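You operate a simulated robot arm through the tools that you are given. There is no shell and no other tool. Be economical: measure what you need, move in short steps, check, and stop when the job is done.

The job below is to be done with a simulated robot arm. You get a single attempt, and the scene is never put back.

TASK
Close the open pot, wipe the smear, draw the plate back, lock the stop.
Fine: wipe with the blue pad and put it back; the stop stays at its mark. Set down upright: blue pad. What is to be rubbed or washed off counts as gone when no trace of it is left.

It is judged by the outcome, as a careful person would: the job done as asked, and still so three seconds after it is handed in. It fails if anything else is knocked over, pushed out of place, dropped, spilled or broken.

THE ROBOT
A 6-joint arm with a two-finger parallel gripper, fixed in place. Base frame: the origin is at the foot of the arm, x ahead of it, y to its left, z up; the work surface is at about z = 91.8. Lengths are in cm, angles in degrees, forces in N, time in s.
With the tool pointing down near the work surface it reaches from about 22 to 62 cm from the base axis. Its first joint turns from -66.0 to 66.0 degrees. Payload 2.7 kg.
The tool frame sits at the grasp point between the pads (the TCP): z along the fingers, y along the line on which they close. The tips reach 2.3 cm beyond it. Largest opening 9.4 cm; finger width 3.8, thickness 1; the body of the gripper, 5.4 by 9.6 cm, starts 3.9 cm behind the TCP.
Orientation is that of the tool frame in the base frame, as a unit quaternion [x, y, z, w]. With the fingers straight down and closing along the base's y, the tool's x points along the base's -x, its y along +y and its z along -z.

THE INTERFACE
- The arm moves only by the tool apply_moves. Its argument "rows" is one flat list of numbers, 7 for each row, row after row: the shift along the tool's x, y, z in units of 20 mm (1.0 is 20 mm), then the turn, a rotation vector about the tool's x, y, z in units of 5 degrees (1.0 is 5 degrees), then the finger opening in cm, from 0 to 9.4. In form: [dx, dy, dz, ax, ay, az, jaw, dx, dy, dz, ax, ay, az, jaw, ...]. A call has 1 to 8 rows; each row shifts and turns the commanded pose from where the row before left it, along the tool's axes as they then stand. A call with a number of a shift or a turn outside -1 to 1 is refused whole. Each row takes 0.2 s and may step no farther than 5 cm and 8.6 degrees from the row before; otherwise, or with a gripper value out of range, the whole call is refused. A pose out of reach is approached as far as the arm can. The call stops where the force on the tool passes 70 N (or 10 N more than at its start, if that is more) or the arm is blocked; 0.2 s more then pass. Each finger travels about 4.5 cm/s and halts on what it meets, pressing with about 38 N; the grip force reading is that of the motor and also rises with nothing between the fingers. The clock runs only during rows and for 0.2 s after the last one: add rows that do not move to give the fingers time. It gives the time, the measured TCP pose, the force on the tool (base axes), the opening and the grip force at its end, in the units of the frame above (readings bear some noise), with the torque about the TCP (base axes, N m) and any sound that the robot's microphone picked up, and new pictures: "show" is both (left out), scene, wrist or none.
- Cameras (640 x 400 px; columns grow to the right, rows downward): "scene" is fixed at [9.38, -46.76, 140.27]; the picture's right is [0.59, -0.81, 0.00], its down [-0.46, -0.34, -0.82] and it looks along [0.66, 0.49, -0.57] (base axes); focal length 322 px, centre (320, 200). "wrist" rides on the gripper at [8.7, 1.6, -7.4] in the tool frame; the picture's right is [-0.18, 0.98, 0.00], its down [-0.58, -0.11, -0.81] and it looks along [-0.79, -0.15, 0.59] (tool axes); focal length 243 px, centre (320, 200). There is no depth. A picture from a camera that has moved, and an enlarged one, comes with that camera's place and axes in the base frame and with its lens. The place of the scene camera against the robot may be out by one fixed shift of up to 2.5 cm in any direction.
- zoom(camera, box): a new picture of the part [left, top, right, bottom] of that camera's present view, enlarged. It takes no simulated time.
- sign_off(): hands the job in; it is judged then, once.

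Go step by step. Nothing tells you positions but the pictures and the camera data: compare them with the known pose of the tool, close in by small moves and look again before you grip or let go. The budget is 120 turns and 200 pictures, counting those below and the enlarged ones. Unless the task says otherwise, let go and move clear before handing in, and close with one line.

The tools are called after ">>>" as a command line: name --argument value ..., lists and objects as JSON in quotes. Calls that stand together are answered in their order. apply_moves: Moves the arm, as the interface text tells. Its arguments: {"type":"object","properties":{"rows":{"type":"array"},"show":{"type":"string","enum":["both","scene","wrist","none"]}},"required":["rows"]} The other tools are called the same way: zoom (camera, box) takes an enlarged picture of a part of a camera's view; sign_off () hands the job in.

At the start:

```text
t: 0.0
position: [36.97, 1.08, 121.08]
ee_rot: [0.0, 1.0, 0.0, 0.0]
wrist_force: [-0.1, -0.1, 0.3]
moment: [0.0, -0.02, 0.01]
gripper_width: 9.41
finger_force: 0.0
```

scene: 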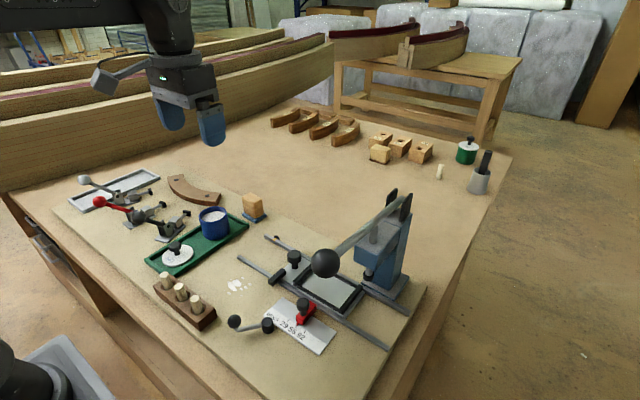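
wrist: 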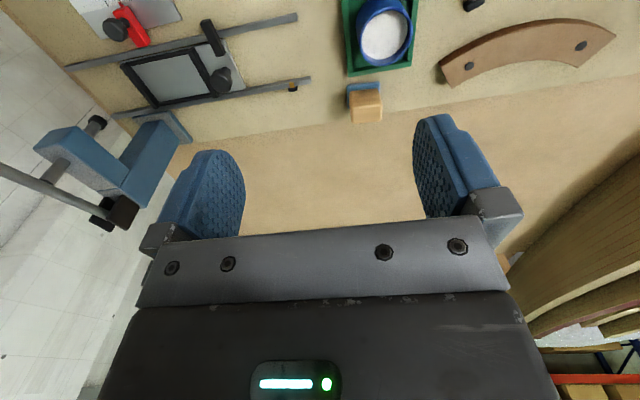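

I see a workbench with an open blue pot in a green tray with its lid beside it, a white smear, a sponge block with a blue base, a press with a sliding plate, and a stop on rails with clamps. I'll enlarge the pictures first.

>>> zoom --camera "scene" --box '[220, 180, 440, 360]'

>>> zoom --camera "scene" --box '[60, 160, 280, 340]'

>>> zoom --camera "wrist" --box '[20, 0, 420, 240]'

```text
2.22 times, centred on (330, 270) of scene
camera zoom: at [9.38, -46.76, 140.27], right [0.59, -0.81, 0.0], down [-0.46, -0.34, -0.82], along [0.66, 0.49, -0.57], focal length 716 px, centre (298, 44)
```

zoom: 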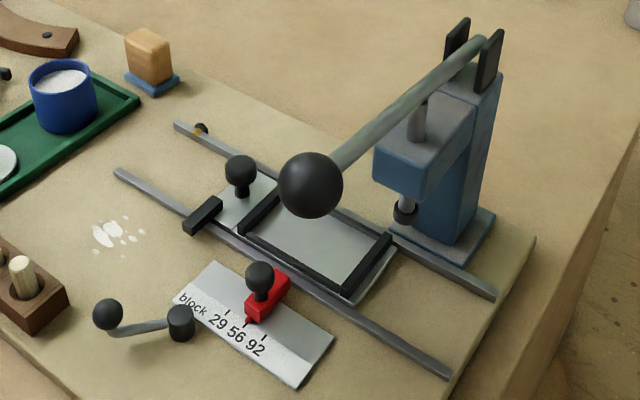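

```text
2.22 times, centred on (170, 250) of scene
camera zoom: at [9.38, -46.76, 140.27], right [0.59, -0.81, 0.0], down [-0.46, -0.34, -0.82], along [0.66, 0.49, -0.57], focal length 716 px, centre (653, 89)
```

zoom: 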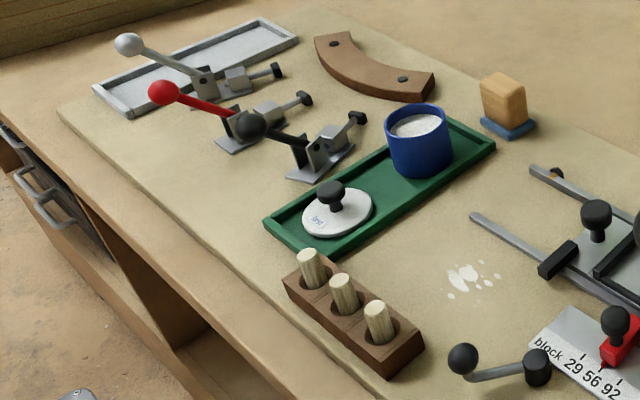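

```text
1.60 times, centred on (220, 120) of wrist
camera zoom: at [28.32, 2.69, 128.43], right [0.18, 0.98, 0.0], down [0.58, -0.11, 0.81], along [0.79, -0.15, -0.59], focal length 388 px, centre (480, 328)
```

zoom: 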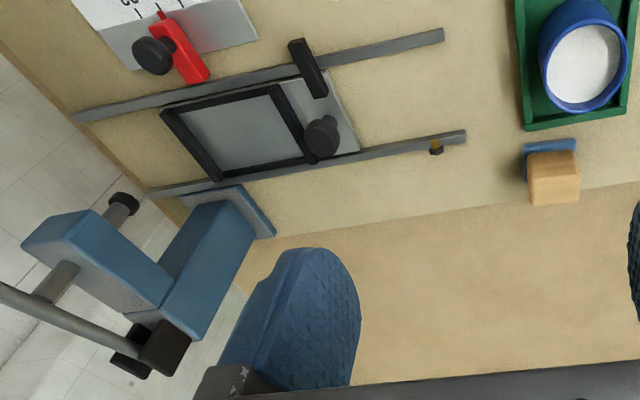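

The pot and lid sit in the green tray and the pad is on the far side of it. I'll move above the lid for a closer look.

>>> apply_moves --rows '[0.7, 0.7, 0.8, 0, 0, 0, 9.4, 0.7, 0.7, 0.8, 0, 0, 0, 9.4, 0.7, 0.7, 0.8, 0, 0, 0, 9.4, 0.7, 0.7, 0.8, 0, 0, 0, 9.4, 0.7, 0.7, 0.8, 0, 0, 0, 9.4]'

```text
t: 1.2
position: [29.89, 8.15, 113.12]
ee_rot: [0.0, 1.0, 0.002, 0.001]
wrist_force: [-0.4, -0.2, 0.4]
moment: [0.0, 0.0, 0.03]
gripper_width: 9.42
finger_force: 0.3
camera wrist: at [21.25, 9.75, 120.41], right [0.18, 0.98, 0.0], down [0.58, -0.11, 0.81], along [0.79, -0.15, -0.59], focal length 243 px, centre (320, 200)
```

scene: 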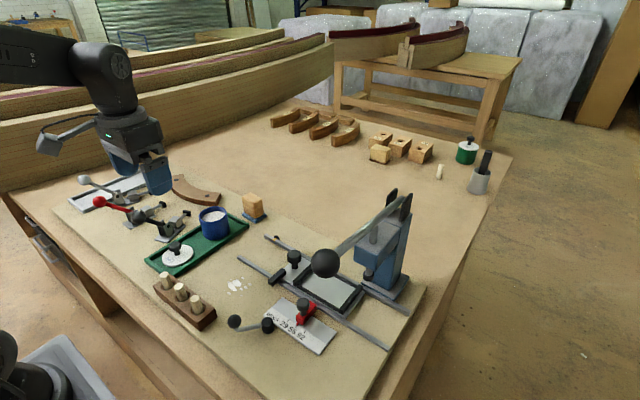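
wrist: 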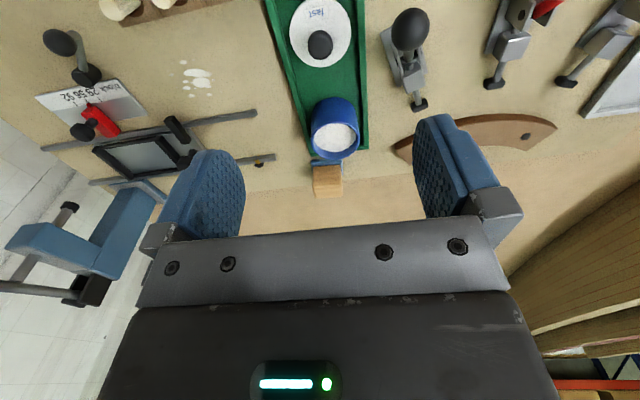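

>>> zoom --camera "wrist" --box '[240, 0, 440, 200]'

>>> zoom --camera "wrist" --box '[20, 0, 280, 200]'

>>> zoom --camera "scene" --box '[140, 190, 270, 280]'

```text
2.00 times, centred on (340, 100) of wrist
camera zoom: at [21.25, 9.75, 120.41], right [0.18, 0.98, 0.0], down [0.58, -0.11, 0.81], along [0.79, -0.15, -0.59], focal length 485 px, centre (280, 400)
```

zoom: 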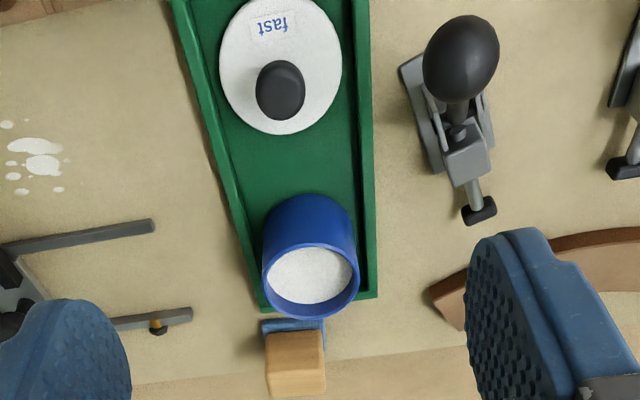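

```text
2.00 times, centred on (150, 100) of wrist
camera zoom: at [21.25, 9.75, 120.41], right [0.18, 0.98, 0.0], down [0.58, -0.11, 0.81], along [0.79, -0.15, -0.59], focal length 485 px, centre (660, 400)
```

zoom: 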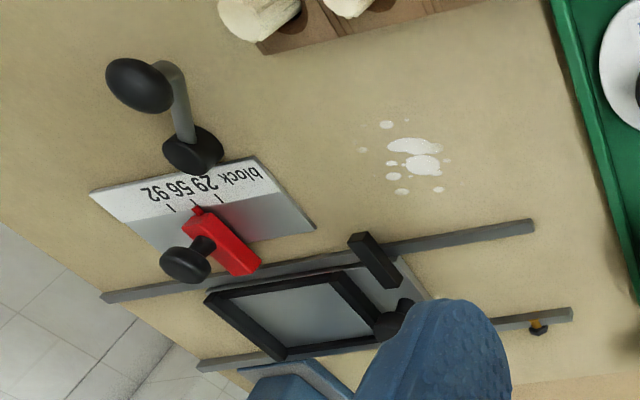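

```text
4.44 times, centred on (205, 235) of scene
camera zoom: at [9.38, -46.76, 140.27], right [0.59, -0.81, 0.0], down [-0.46, -0.34, -0.82], along [0.66, 0.49, -0.57], focal length 1433 px, centre (831, 44)
```

zoom: 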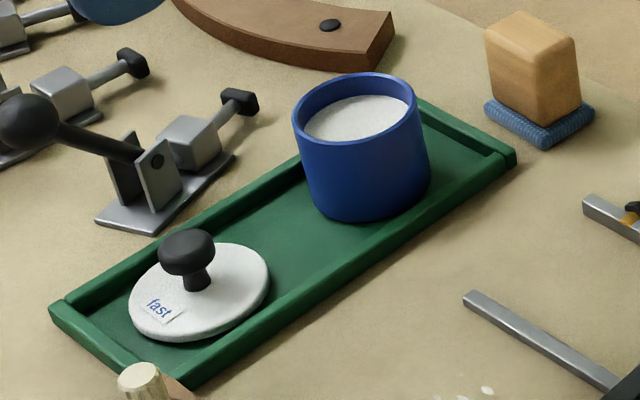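

The lid is at about (30.4, 8.0) and the pot at about (40.6, 8.0), with its rim near z 97.3. I'll come down towards the knob of the lid.

>>> apply_moves --rows '[-0.1, -0.05, 1, 0, 0, 0, 8, -0.1, -0.02, 1, 0, 0, 0, 7, -0.03, 0, 1, 0, 0, 0, 6, 0, 0, 1, 0, 0, 0, 5, 0, 0, 1, 0, 0, 0, 5, 0, 0, 1, 0, 0, 0, 5]'

>>> zoom --camera "wrist" --box '[180, 0, 460, 240]'

>>> zoom --camera "scene" --box '[100, 160, 260, 280]'

```text
t: 2.6
position: [30.4, 7.98, 101.07]
ee_rot: [0.0, 1.0, 0.0, 0.0]
wrist_force: [-0.3, 0.0, 0.3]
moment: [0.01, 0.01, 0.01]
gripper_width: 5.01
finger_force: 0.0
camera wrist: at [21.79, 9.49, 108.41], right [0.18, 0.98, 0.0], down [0.58, -0.11, 0.81], along [0.79, -0.15, -0.59], focal length 243 px, centre (320, 200)
```

scene: 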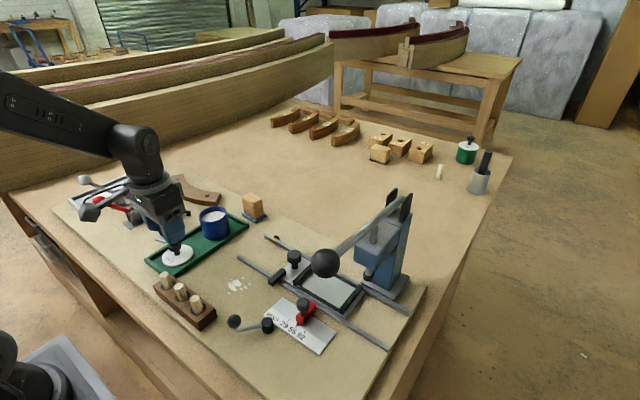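
wrist: 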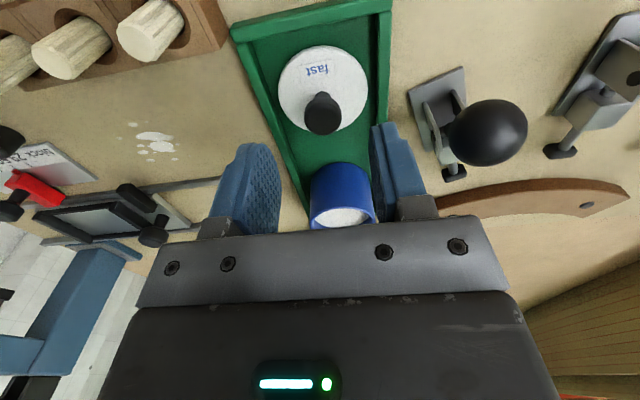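

```text
1.67 times, centred on (320, 120) of wrist
camera zoom: at [21.79, 9.49, 108.41], right [0.18, 0.98, 0.0], down [0.58, -0.11, 0.81], along [0.79, -0.15, -0.59], focal length 404 px, centre (320, 333)
```

zoom: 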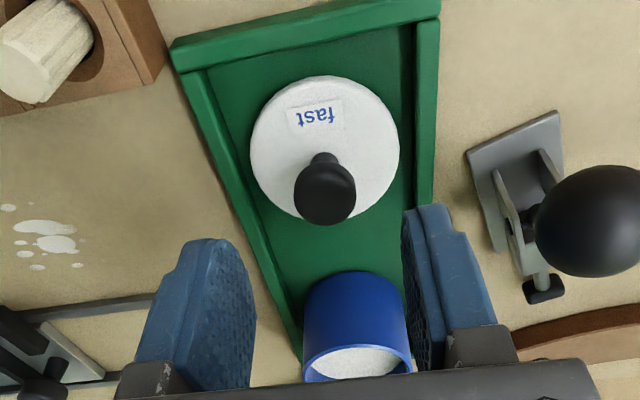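

```text
3.33 times, centred on (180, 220) of scene
camera zoom: at [9.38, -46.76, 140.27], right [0.59, -0.81, 0.0], down [-0.46, -0.34, -0.82], along [0.66, 0.49, -0.57], focal length 1075 px, centre (787, 133)
```

zoom: 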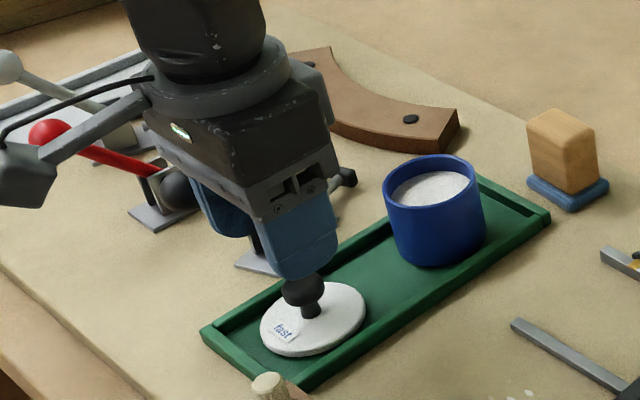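

The knob is at (30.3, 8.1), but the ball of the clamp next to it stands about where the gripper body would come down. I'll turn the gripper 90° so its narrow side faces the clamp.

>>> apply_moves --rows '[0, 0, 0, 0, 0, -1, 5, 0, 0, 0, 0, 0, -1, 5, 0, 0, 0, 0, 0, -1, 5, 0, 0, 0, 0, 0, -1, 5, 0, 0, 0, 0, 0, -1, 5, 0, 0, 0, 0, 0, -1, 5, 0, 0, 0, 0, 0, -1, 5, 0, 0, 0, 0, 0, -1, 5]' --show "none"

>>> apply_moves --rows '[0, 0, 0, 0, 0, -1, 5, 0, 0, 0, 0, 0, -1, 5, 0, 0, 0, 0, 0, -1, 5, 0, 0, 0, 0, 0, -1, 5, 0, 0, 0, 0, 0, -1, 5, 0, 0, 0, 0, 0, -1, 5, 0, 0, 0, 0, 0, -1, 5, 0, 0, 0, 0, 0, -1, 5]' --show "none"

>>> apply_moves --rows '[0, 0, 0, 0, 0, -1, 5, 0, 0, 0, 0, 0, -1, 5]'

```text
t: 4.4
position: [30.42, 7.94, 101.11]
ee_rot: [-0.342, 0.94, 0.0, 0.0]
wrist_force: [0.7, -0.2, -0.6]
moment: [0.01, 0.0, 0.01]
gripper_width: 4.99
finger_force: 0.1
```

```text
t: 6.2
position: [30.38, 8.0, 101.03]
ee_rot: [-0.643, 0.766, 0.0, 0.0]
wrist_force: [0.3, 0.6, 0.6]
moment: [0.01, -0.02, 0.02]
gripper_width: 5.0
finger_force: 0.1
```

```text
t: 6.8
position: [30.51, 8.0, 101.24]
ee_rot: [0.708, -0.706, 0.0, 0.0]
wrist_force: [0.2, 1.5, -0.4]
moment: [0.02, 0.01, 0.0]
gripper_width: 5.04
finger_force: 0.1
camera wrist: at [28.86, -0.68, 108.42], right [-0.98, 0.18, 0.0], down [0.11, 0.58, 0.81], along [0.15, 0.79, -0.59], focal length 243 px, centre (320, 200)
```

scene: 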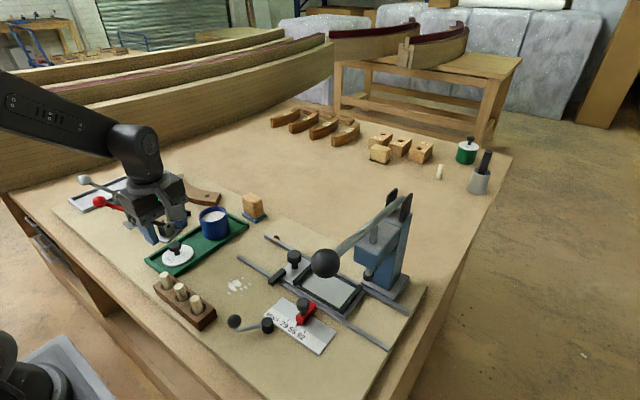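
wrist: 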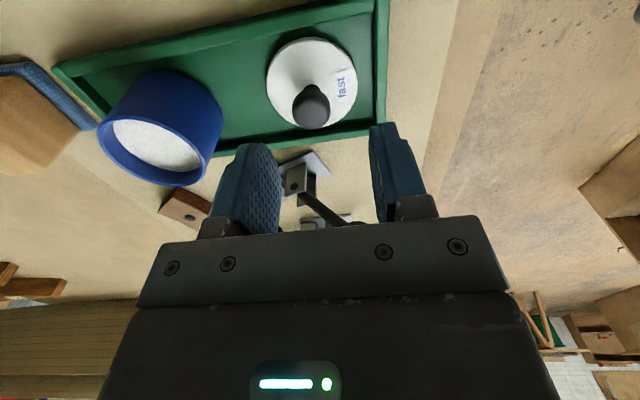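

The view from the side puts the lid at about (31.0, 7.9) and lower than I assumed. The pot rim is at about (41.3, 7.9, 96.3). I'll come down partway and check.

>>> apply_moves --rows '[0, -0.15, 0.8, 0, 0, 0, 5, 0, -0.13, 0.8, 0, 0, 0, 5, 0, 0, 0.4, 0, 0, 0, 5]'

>>> zoom --camera "wrist" --box '[180, 0, 460, 240]'

>>> zoom --camera "scene" --box '[120, 180, 260, 280]'

```text
t: 7.6
position: [30.97, 8.05, 96.97]
ee_rot: [-0.707, 0.707, 0.001, 0.0]
wrist_force: [0.1, 0.7, -0.3]
moment: [0.03, 0.03, -0.02]
gripper_width: 4.99
finger_force: 0.1
camera wrist: at [29.44, -0.71, 104.43], right [-0.98, 0.18, 0.0], down [0.11, 0.58, 0.81], along [0.15, 0.79, -0.59], focal length 243 px, centre (320, 200)
```

scene: 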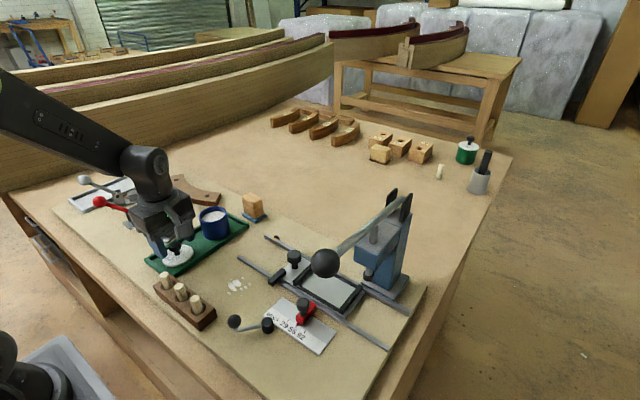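
wrist: 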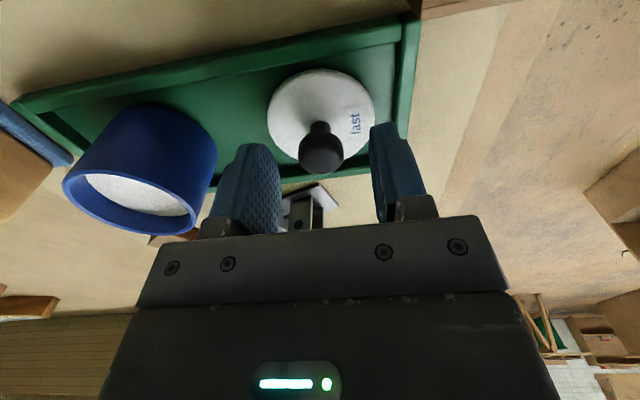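

```text
1.67 times, centred on (320, 120) of wrist
camera zoom: at [29.44, -0.71, 104.43], right [-0.98, 0.18, 0.0], down [0.11, 0.58, 0.81], along [0.15, 0.79, -0.59], focal length 404 px, centre (320, 333)
```

zoom: 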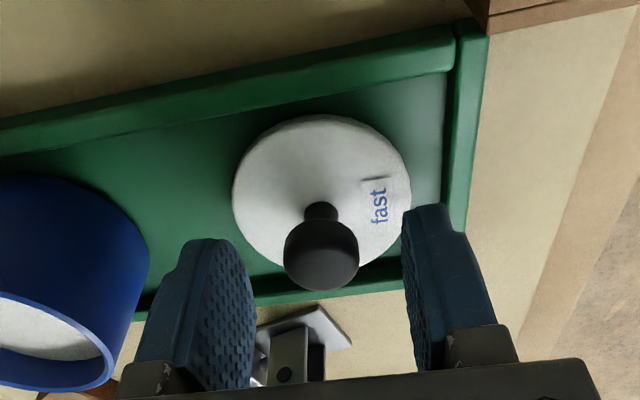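

```text
4.00 times, centred on (190, 230) of scene
camera zoom: at [9.38, -46.76, 140.27], right [0.59, -0.81, 0.0], down [-0.46, -0.34, -0.82], along [0.66, 0.49, -0.57], focal length 1290 px, centre (840, 80)
```

zoom: 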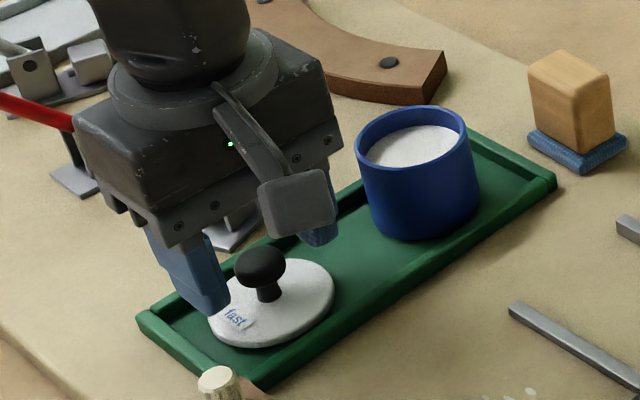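

The knob is between the fingers. I'll lower 1 cm and close on it.

>>> apply_moves --rows '[0, 0, 0.5, 0, 0, 0, 5, 0, 0, 0, 0, 0, 0, 3.5, 0, 0, 0, 0, 0, 0, 1, 0, 0, 0, 0, 0, 0, 1, 0, 0, 0, 0, 0, 0, 1]'

>>> zoom --camera "scene" --box '[120, 180, 260, 280]'

```text
t: 8.8
position: [30.95, 7.99, 96.15]
ee_rot: [-0.707, 0.707, 0.0, 0.001]
wrist_force: [-0.7, 0.1, -0.8]
moment: [0.01, -0.01, 0.02]
gripper_width: 2.11
finger_force: 38.6
camera wrist: at [29.41, -0.68, 103.41], right [-0.98, 0.18, 0.0], down [0.11, 0.58, 0.81], along [0.15, 0.79, -0.59], focal length 243 px, centre (320, 200)
```

scene: 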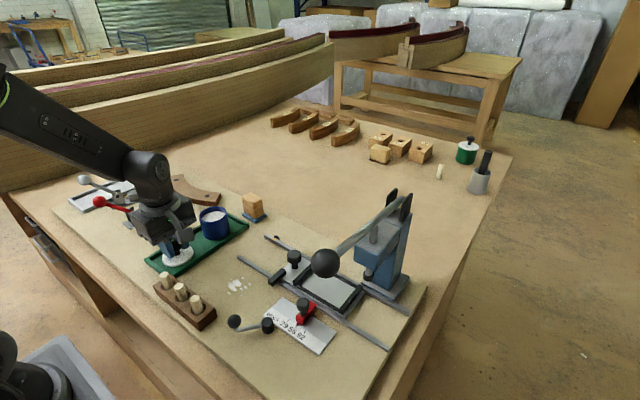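
wrist: 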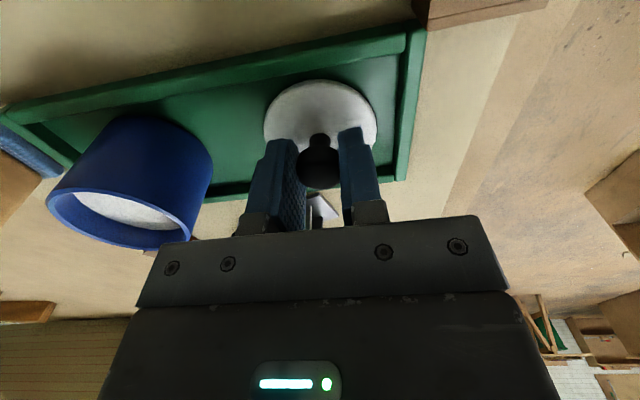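

```text
4.00 times, centred on (190, 230) of scene
camera zoom: at [9.38, -46.76, 140.27], right [0.59, -0.81, 0.0], down [-0.46, -0.34, -0.82], along [0.66, 0.49, -0.57], focal length 1290 px, centre (840, 80)
```

zoom: 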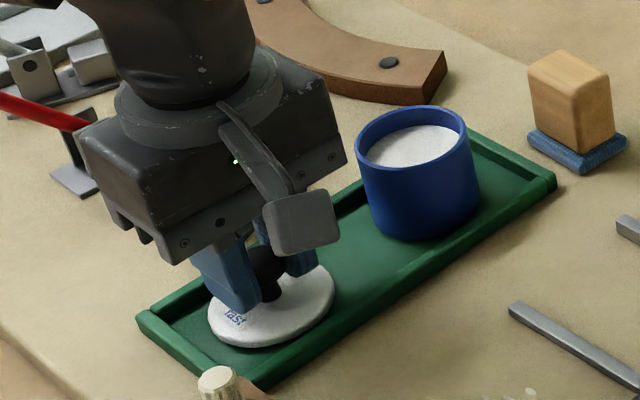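

The knob is gripped at 2.1 cm. I'll lift it and carry it over the pot.

>>> apply_moves --rows '[0, 0, -0.5, 0, 0, 0, 1, 0, 0, -1, 0, 0, 0, 1, 0, 0, -1, 0, 0, 0, 1, 0, 0, -1, 0, 0, 0, 1, 0, -0.5, -0.3, 0, 0, 0, 1, 0, -1, 0, 0, 0, 0, 1]'

>>> zoom --camera "scene" --box '[120, 160, 260, 260]'

>>> zoom --camera "wrist" --box '[60, 0, 400, 260]'

```text
t: 10.2
position: [34.13, 7.96, 103.79]
ee_rot: [-0.706, 0.708, 0.0, 0.001]
wrist_force: [0.6, -0.1, -0.7]
moment: [0.01, -0.01, 0.02]
gripper_width: 2.1
finger_force: 38.7
camera wrist: at [32.44, -0.74, 111.01], right [-0.98, 0.18, 0.0], down [0.11, 0.58, 0.81], along [0.15, 0.79, -0.59], focal length 243 px, centre (320, 200)
```

scene: 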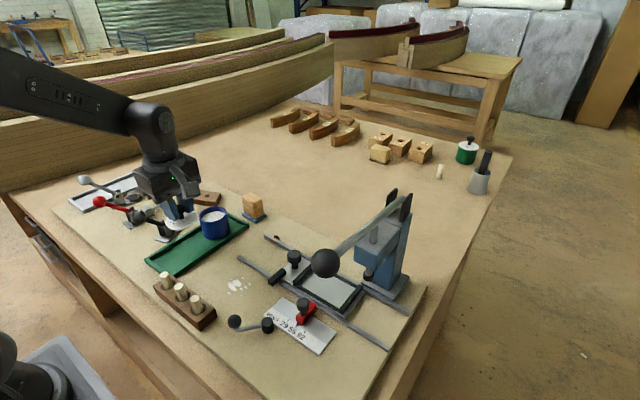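
wrist: 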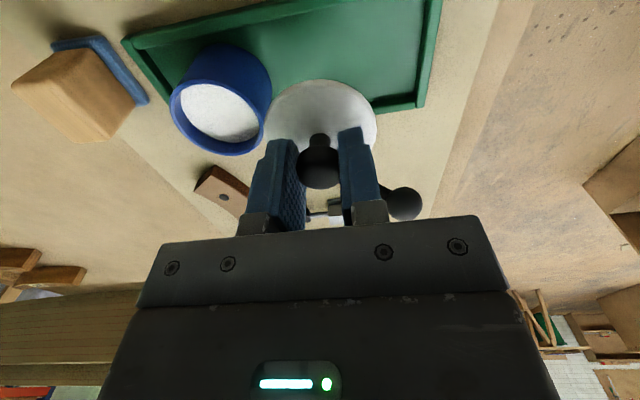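

```text
4.00 times, centred on (190, 210) of scene
camera zoom: at [9.38, -46.76, 140.27], right [0.59, -0.81, 0.0], down [-0.46, -0.34, -0.82], along [0.66, 0.49, -0.57], focal length 1290 px, centre (840, 160)
```

zoom: 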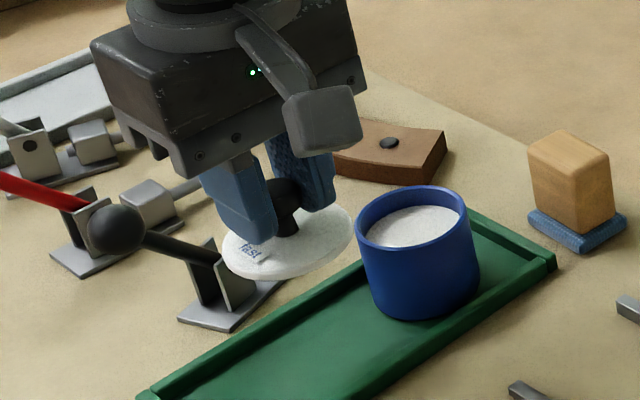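

```text
1.54 times, centred on (230, 130) of wrist
camera zoom: at [32.44, -0.74, 111.01], right [-0.98, 0.18, 0.0], down [0.11, 0.58, 0.81], along [0.15, 0.79, -0.59], focal length 373 px, centre (458, 308)
```

zoom: 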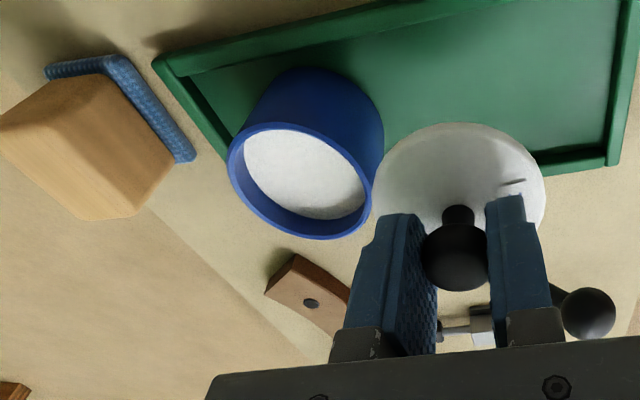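

The lid hangs level. I'll move it over the pot rim, about 3 cm above, and compare both views.

>>> apply_moves --rows '[0, -0.9, 0, 0, 0, 0, 1, 0, -0.9, 0, 0, 0, 0, 1, 0, -0.9, 0, 0, 0, 0, 1, 0, -0.85, 0, 0, 0, 0, 1, 0, 0, 0.5, 0, 0, 0, 1]'

>>> zoom --camera "scene" --box '[150, 160, 270, 260]'

>>> zoom --camera "wrist" --box '[160, 0, 480, 240]'

```text
t: 11.4
position: [41.21, 7.97, 102.77]
ee_rot: [0.707, -0.707, -0.001, 0.0]
wrist_force: [0.9, -0.3, -0.2]
moment: [-0.01, -0.02, 0.02]
gripper_width: 2.09
finger_force: 37.6
camera wrist: at [39.56, -0.74, 110.08], right [-0.98, 0.18, 0.0], down [0.11, 0.58, 0.81], along [0.15, 0.79, -0.59], focal length 243 px, centre (320, 200)
```

scene: 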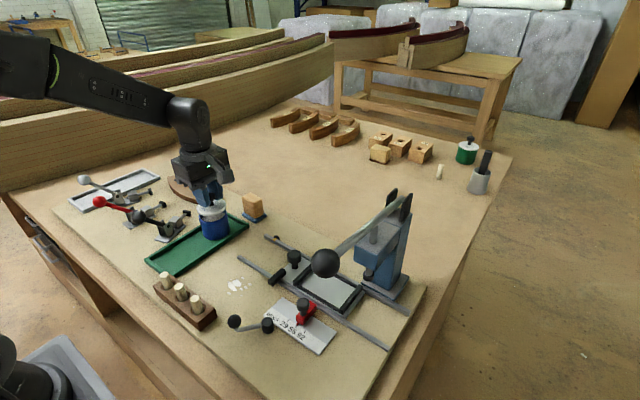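
wrist: 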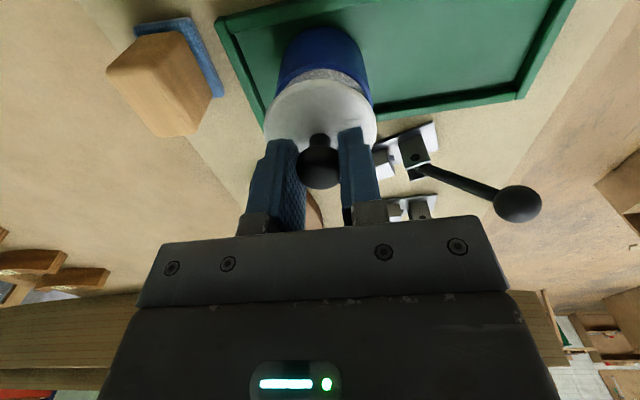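

```text
4.00 times, centred on (210, 210) of scene
camera zoom: at [9.38, -46.76, 140.27], right [0.59, -0.81, 0.0], down [-0.46, -0.34, -0.82], along [0.66, 0.49, -0.57], focal length 1290 px, centre (760, 160)
```

zoom: 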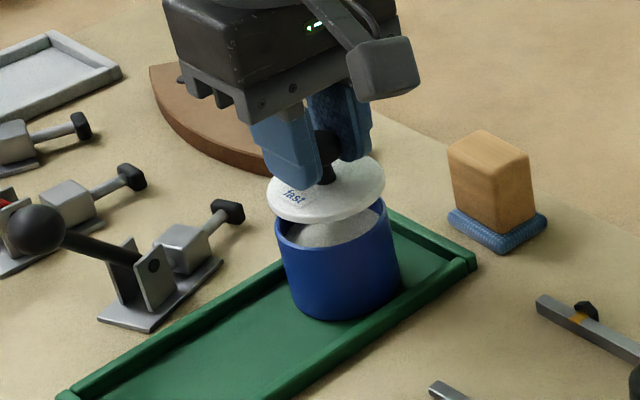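

```text
1.67 times, centred on (320, 120) of wrist
camera zoom: at [39.56, -0.74, 110.08], right [-0.98, 0.18, 0.0], down [0.11, 0.58, 0.81], along [0.15, 0.79, -0.59], focal length 404 px, centre (320, 333)
```

zoom: 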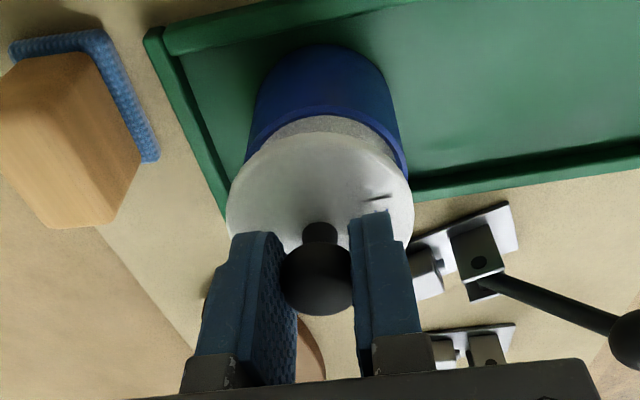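

The lid is roughly centred over the pot. I'll lower 1 cm more and compare again.

>>> apply_moves --rows '[0, 0, 0.6, 0, 0, 0, 1]'

>>> zoom --camera "scene" --box '[185, 180, 245, 250]'

>>> zoom --camera "wrist" --box '[240, 20, 400, 140]'

```text
t: 11.8
position: [41.12, 7.96, 101.44]
ee_rot: [0.707, -0.707, 0.0, -0.001]
wrist_force: [0.5, 0.4, -0.5]
moment: [-0.01, -0.01, 0.02]
gripper_width: 2.1
finger_force: 38.2
camera wrist: at [39.52, -0.75, 108.84], right [-0.98, 0.18, 0.0], down [0.11, 0.58, 0.81], along [0.15, 0.79, -0.59], focal length 243 px, centre (320, 200)
```

scene: 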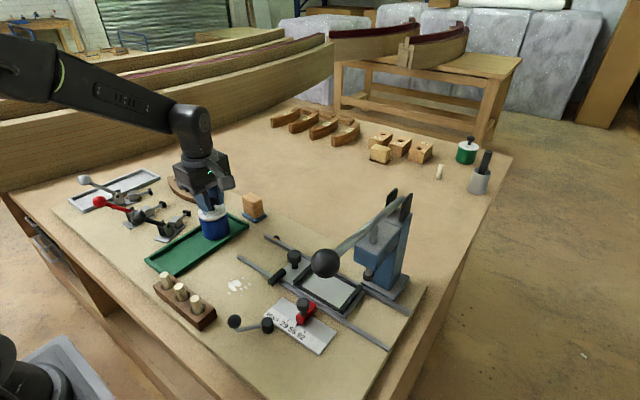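
wrist: 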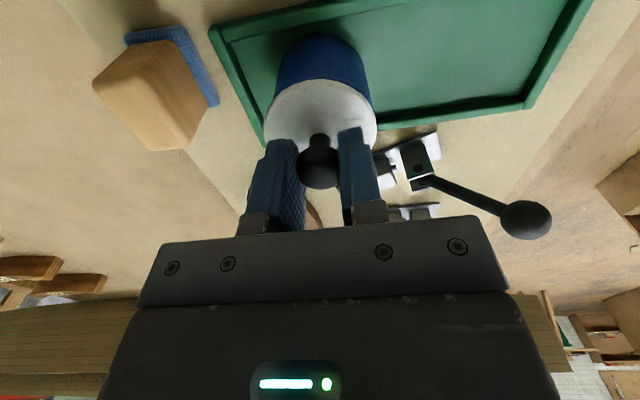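

```text
5.71 times, centred on (215, 215) of scene
camera zoom: at [9.38, -46.76, 140.27], right [0.59, -0.81, 0.0], down [-0.46, -0.34, -0.82], along [0.66, 0.49, -0.57], focal length 1842 px, centre (920, 114)
```

zoom: 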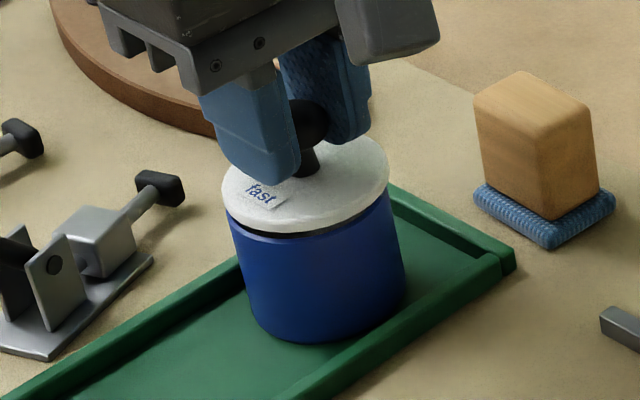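

```text
3.33 times, centred on (320, 80) of wrist
camera zoom: at [39.52, -0.75, 108.84], right [-0.98, 0.18, 0.0], down [0.11, 0.58, 0.81], along [0.15, 0.79, -0.59], focal length 809 px, centre (320, 600)
```

zoom: 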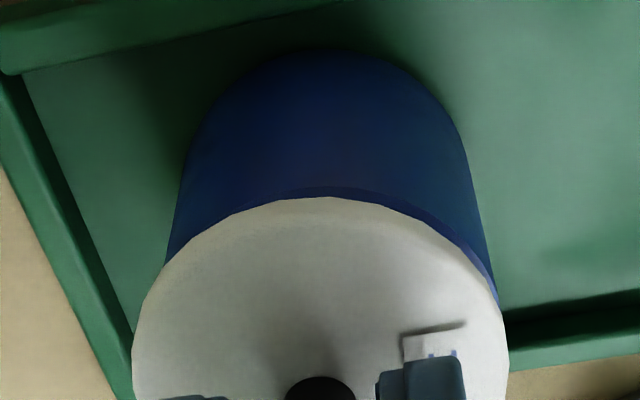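

Alignment is within about 2 mm. I'll shift slightly in -x and lower until it touches.

>>> apply_moves --rows '[0, 0.05, 0.2, 0, 0, 0, 1, 0, 0, 0.15, 0, 0, 0, 1, 0, 0, 0, 0, 0, 0, 1]'

>>> zoom --camera "scene" --box '[185, 180, 245, 250]'

>>> zoom --camera "wrist" --box '[240, 20, 400, 140]'

```text
t: 12.6
position: [41.09, 7.9, 100.93]
ee_rot: [-0.707, 0.707, 0.0, 0.002]
wrist_force: [-2.7, -0.3, 16.3]
moment: [-0.02, 0.07, 0.0]
gripper_width: 2.09
finger_force: 37.8
camera wrist: at [39.39, -0.73, 108.26], right [-0.98, 0.18, 0.0], down [0.11, 0.58, 0.81], along [0.15, 0.79, -0.59], focal length 243 px, centre (320, 200)
```

scene: 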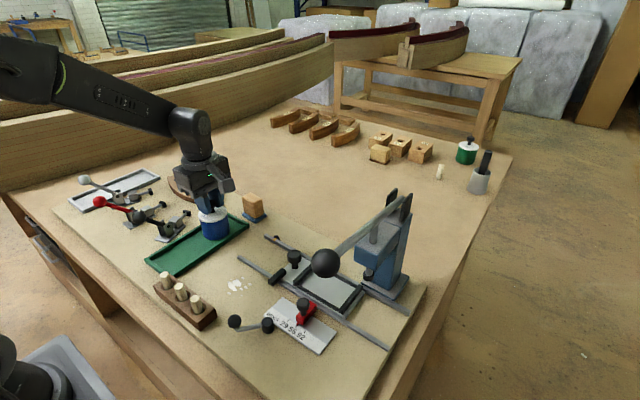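
wrist: 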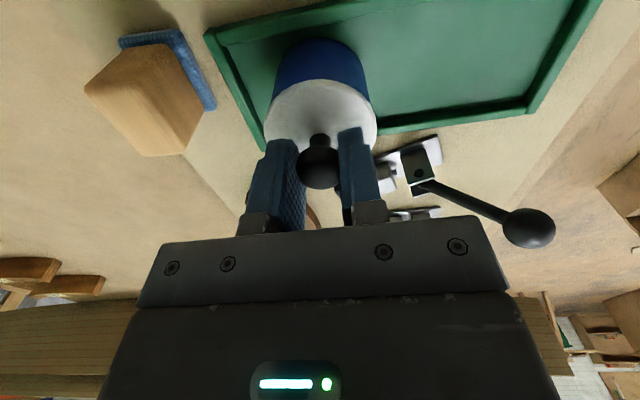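

```text
5.71 times, centred on (215, 215) of scene
camera zoom: at [9.35, -46.76, 140.27], right [0.59, -0.81, 0.0], down [-0.46, -0.34, -0.82], along [0.66, 0.49, -0.57], focal length 1842 px, centre (920, 114)
```

zoom: 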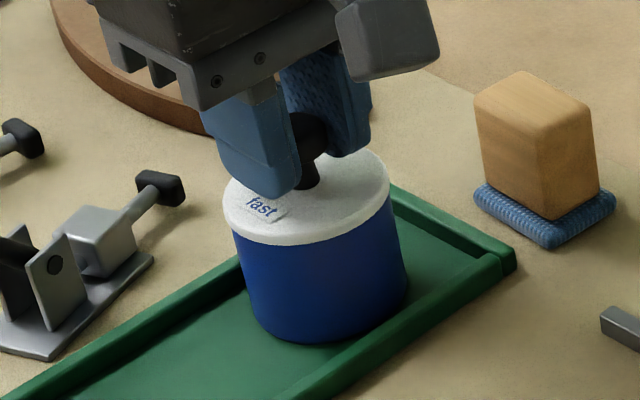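

```text
3.33 times, centred on (320, 80) of wrist
camera zoom: at [39.39, -0.73, 108.26], right [-0.98, 0.18, 0.0], down [0.11, 0.58, 0.81], along [0.15, 0.79, -0.59], focal length 809 px, centre (320, 600)
```

zoom: 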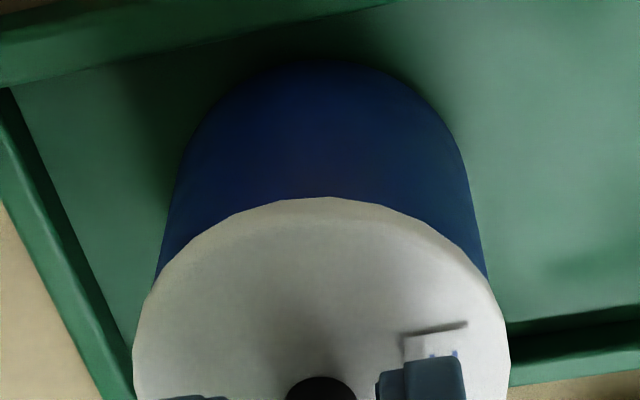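

The lid has seated, with about 16 N of contact force. I'll ease off a little, open and rise.

>>> apply_moves --rows '[0, 0, -0.08, 0, 0, 0, 1, 0, 0, 0, 0, 0, 0, 2.8, 0, 0, 0, 0, 0, 0, 4, 0, 0, 0, 0, 0, 0, 5, 0, 0, -1, 0, 0, 0, 5, 0, 0, -1, 0, 0, 0, 5, 0, 0, -1, 0, 0, 0, 5]'

>>> zoom --camera "scene" --box '[175, 170, 275, 250]'

>>> zoom --camera "wrist" --box '[80, 0, 480, 240]'

```text
t: 14.2
position: [40.93, 7.93, 107.0]
ee_rot: [-0.707, 0.707, -0.001, -0.001]
wrist_force: [-0.3, -0.4, 0.1]
moment: [0.03, 0.0, 0.02]
gripper_width: 4.98
finger_force: 0.0
heard: snap
camera wrist: at [39.35, -0.74, 114.33], right [-0.98, 0.18, 0.0], down [0.11, 0.58, 0.81], along [0.15, 0.79, -0.59], focal length 243 px, centre (320, 200)
```

scene: 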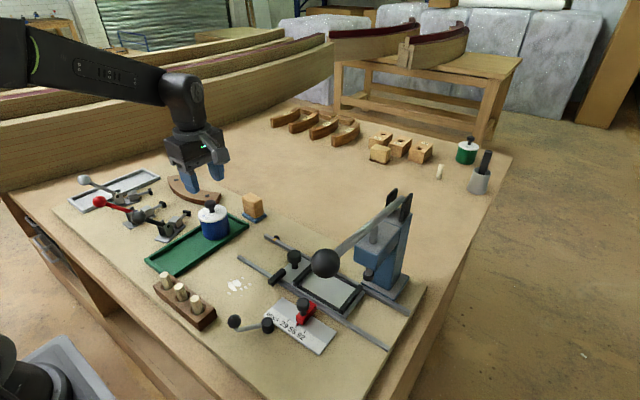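
wrist: 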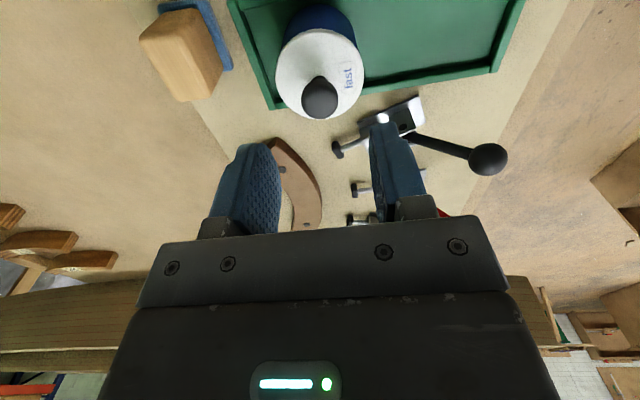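

```text
5.00 times, centred on (225, 210) of scene
camera zoom: at [9.38, -46.76, 140.27], right [0.59, -0.81, 0.0], down [-0.46, -0.34, -0.82], along [0.66, 0.49, -0.57], focal length 1612 px, centre (795, 150)
```

zoom: 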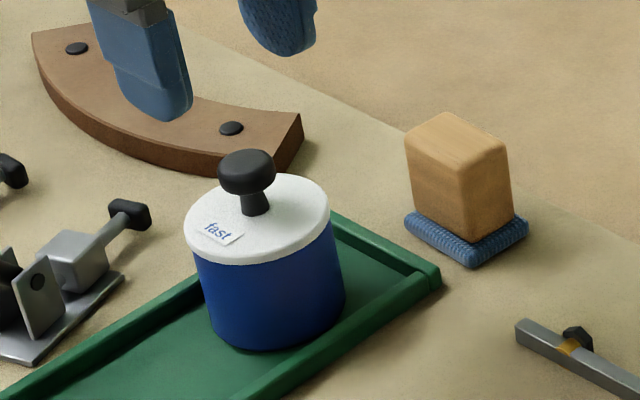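

```text
1.60 times, centred on (280, 120) of wrist
camera zoom: at [39.35, -0.74, 114.33], right [-0.98, 0.18, 0.0], down [0.11, 0.58, 0.81], along [0.15, 0.79, -0.59], focal length 388 px, centre (384, 328)
```

zoom: 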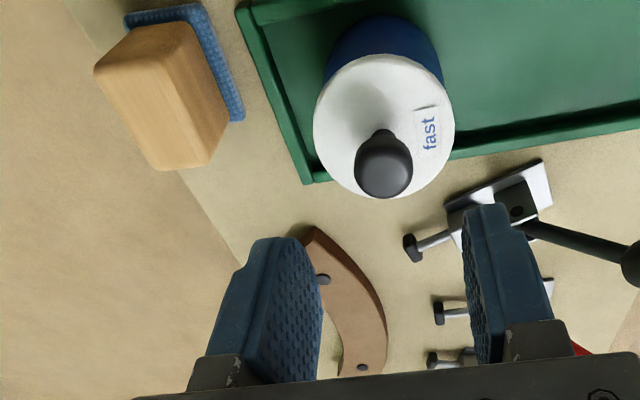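

A snap sounded and the lid is on the pot. The pad is at about (51, 5.8), so I'll move above it.

>>> apply_moves --rows '[0.2, -0.95, 0, 0, 0, 0, 7, 0.2, -0.95, 0, 0, 0, 0, 7, 0.2, -0.95, 0, 0, 0, 0, 7, 0.2, -0.95, 0, 0, 0, 0, 7, 0.2, -0.95, 0, 0, 0, 0, 7]'

>>> zoom --camera "wrist" --box '[200, 0, 440, 160]'

```text
t: 15.4
position: [50.47, 5.91, 106.99]
ee_rot: [-0.707, 0.707, -0.001, 0.0]
wrist_force: [-0.2, 0.7, -0.3]
moment: [-0.01, 0.0, 0.0]
gripper_width: 6.97
finger_force: 0.1
camera wrist: at [48.93, -2.71, 114.29], right [-0.98, 0.18, 0.0], down [0.11, 0.58, 0.81], along [0.15, 0.79, -0.59], focal length 243 px, centre (320, 200)
```

scene: 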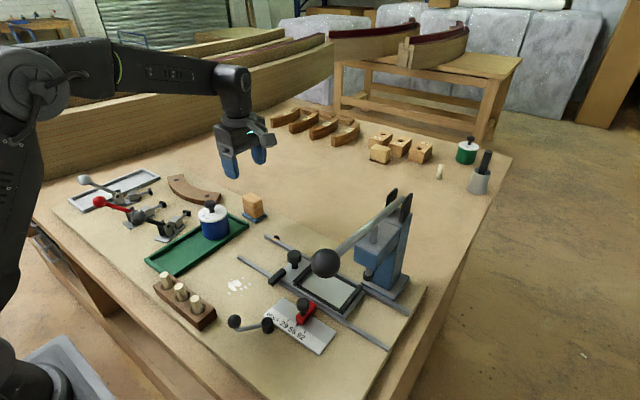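
wrist: 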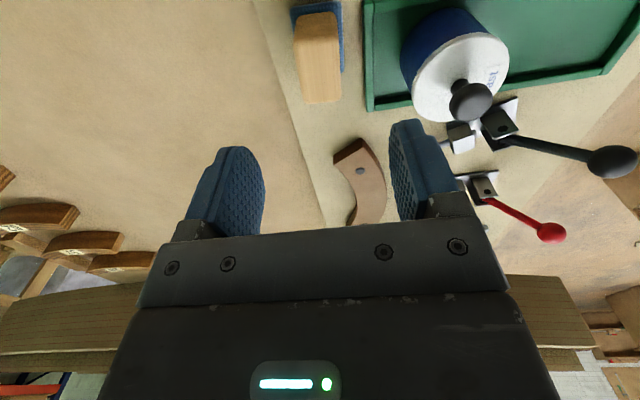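

```text
2.50 times, centred on (320, 80) of wrist
camera zoom: at [48.93, -2.71, 114.29], right [-0.98, 0.18, 0.0], down [0.11, 0.58, 0.81], along [0.15, 0.79, -0.59], focal length 606 px, centre (320, 500)
```

zoom: 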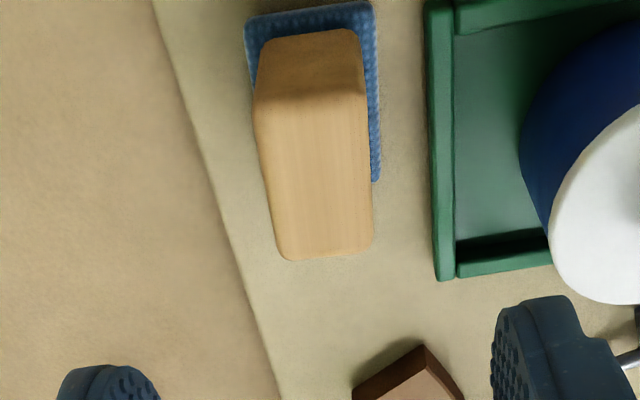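

The block handle is about 2.7 × 3.9 cm, centred at (50.5, 5.35), top near z 97.7 and turned about 4°. I'll align with it and come down to just above.

>>> apply_moves --rows '[0.28, 0, 0.5, 0, 0, 0.75, 6, 0, 0, 1, 0, 0, 0, 5.5, 0, 0, 1, 0, 0, 0, 5.5, 0, 0, 0.7, 0, 0, 0, 5.5]'

>>> zoom --camera "wrist" --box '[200, 20, 440, 220]'

>>> zoom --camera "scene" --box '[200, 150, 300, 230]'

```text
t: 16.4
position: [50.52, 5.5, 100.57]
ee_rot: [-0.684, 0.73, 0.0, 0.001]
wrist_force: [-0.9, 0.2, 0.5]
moment: [0.0, 0.02, -0.01]
gripper_width: 5.51
finger_force: 0.1
camera wrist: at [48.36, -3.13, 107.87], right [-0.97, 0.25, 0.0], down [0.15, 0.57, 0.81], along [0.2, 0.78, -0.59], focal length 243 px, centre (320, 200)
```

scene: 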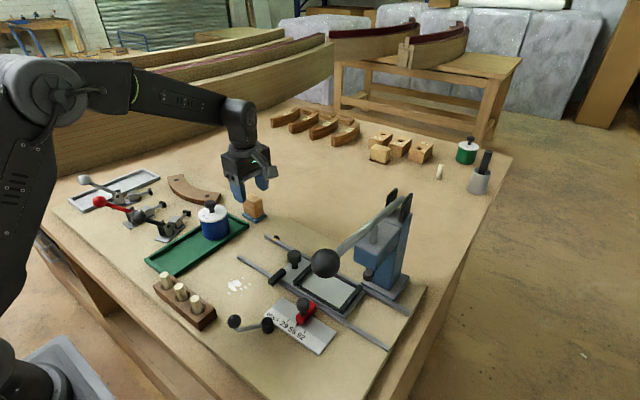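
wrist: 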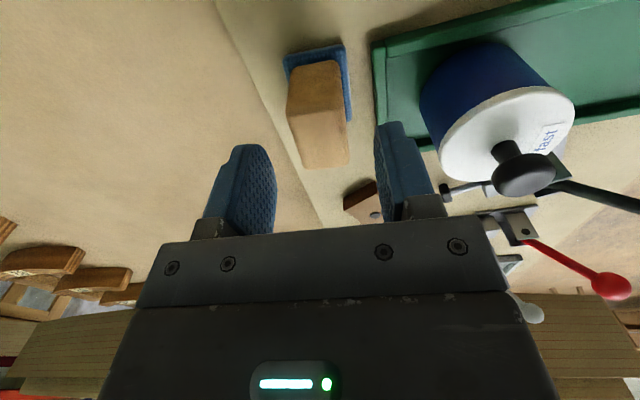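

```text
2.00 times, centred on (320, 120) of wrist
camera zoom: at [48.36, -3.13, 107.87], right [-0.97, 0.25, 0.0], down [0.15, 0.57, 0.81], along [0.2, 0.78, -0.59], focal length 485 px, centre (320, 360)
```

zoom: 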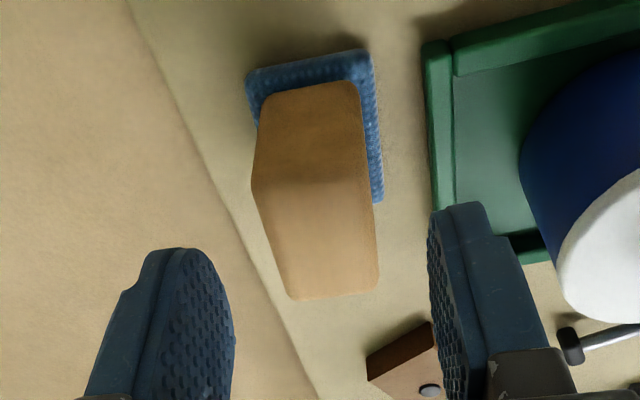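

```text
5.00 times, centred on (250, 190) of scene
camera zoom: at [9.38, -46.76, 140.27], right [0.59, -0.81, 0.0], down [-0.46, -0.34, -0.82], along [0.66, 0.49, -0.57], focal length 1612 px, centre (670, 250)
```

zoom: 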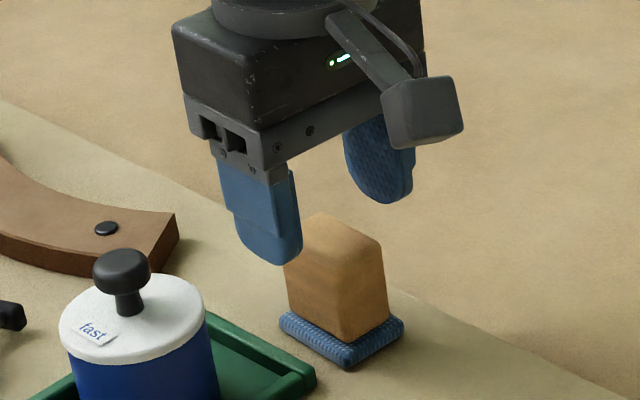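

The block is centred between the fingers. I'll go down and grip.

>>> apply_moves --rows '[0, 0, 0.8, 0, 0, 0.2, 5.5, 0, 0, 0.8, 0, 0, 0, 5.5, 0, 0, 0.6, 0, 0, 0, 5.5, 0, 0, 0, 0, 0, 0, 4, 0, 0, 0, 0, 0, 0, 2, 0, 0, 0, 0, 0, 0, 2, 0, 0, 0, 0, 0, 0, 2]'

>>> zoom --camera "scene" --box '[200, 150, 300, 230]'

```text
t: 18.0
position: [50.6, 5.36, 96.18]
ee_rot: [-0.677, 0.736, 0.0, 0.0]
wrist_force: [0.4, 0.1, 0.0]
moment: [-0.01, -0.01, 0.01]
gripper_width: 2.95
finger_force: 37.6
camera wrist: at [48.17, -3.09, 103.46], right [-0.96, 0.26, 0.0], down [0.16, 0.57, 0.81], along [0.21, 0.78, -0.59], focal length 243 px, centre (320, 200)
```

scene: 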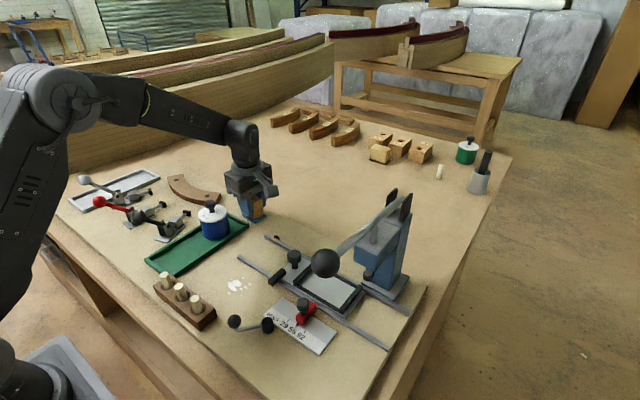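
wrist: 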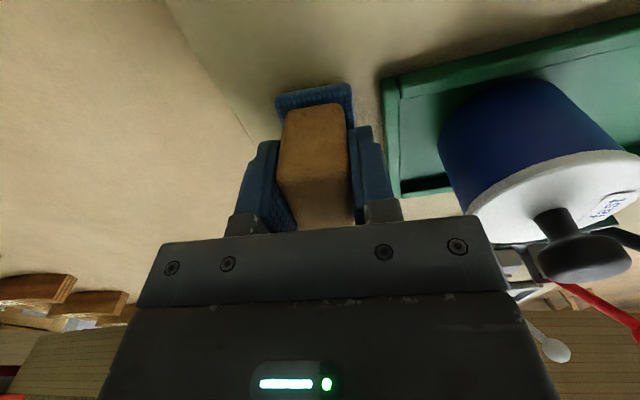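

```text
5.00 times, centred on (250, 190) of scene
camera zoom: at [9.38, -46.76, 140.27], right [0.59, -0.81, 0.0], down [-0.46, -0.34, -0.82], along [0.66, 0.49, -0.57], focal length 1612 px, centre (670, 250)
```

zoom: 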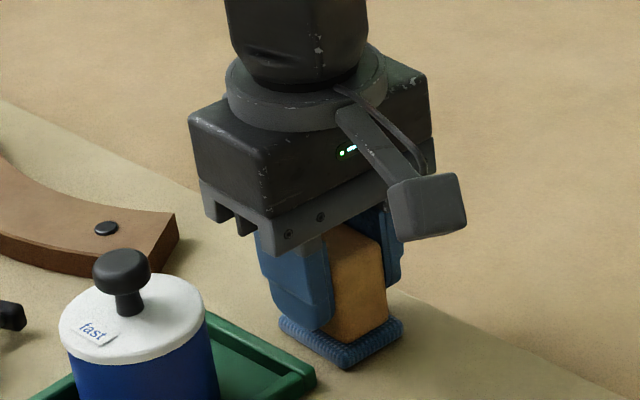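

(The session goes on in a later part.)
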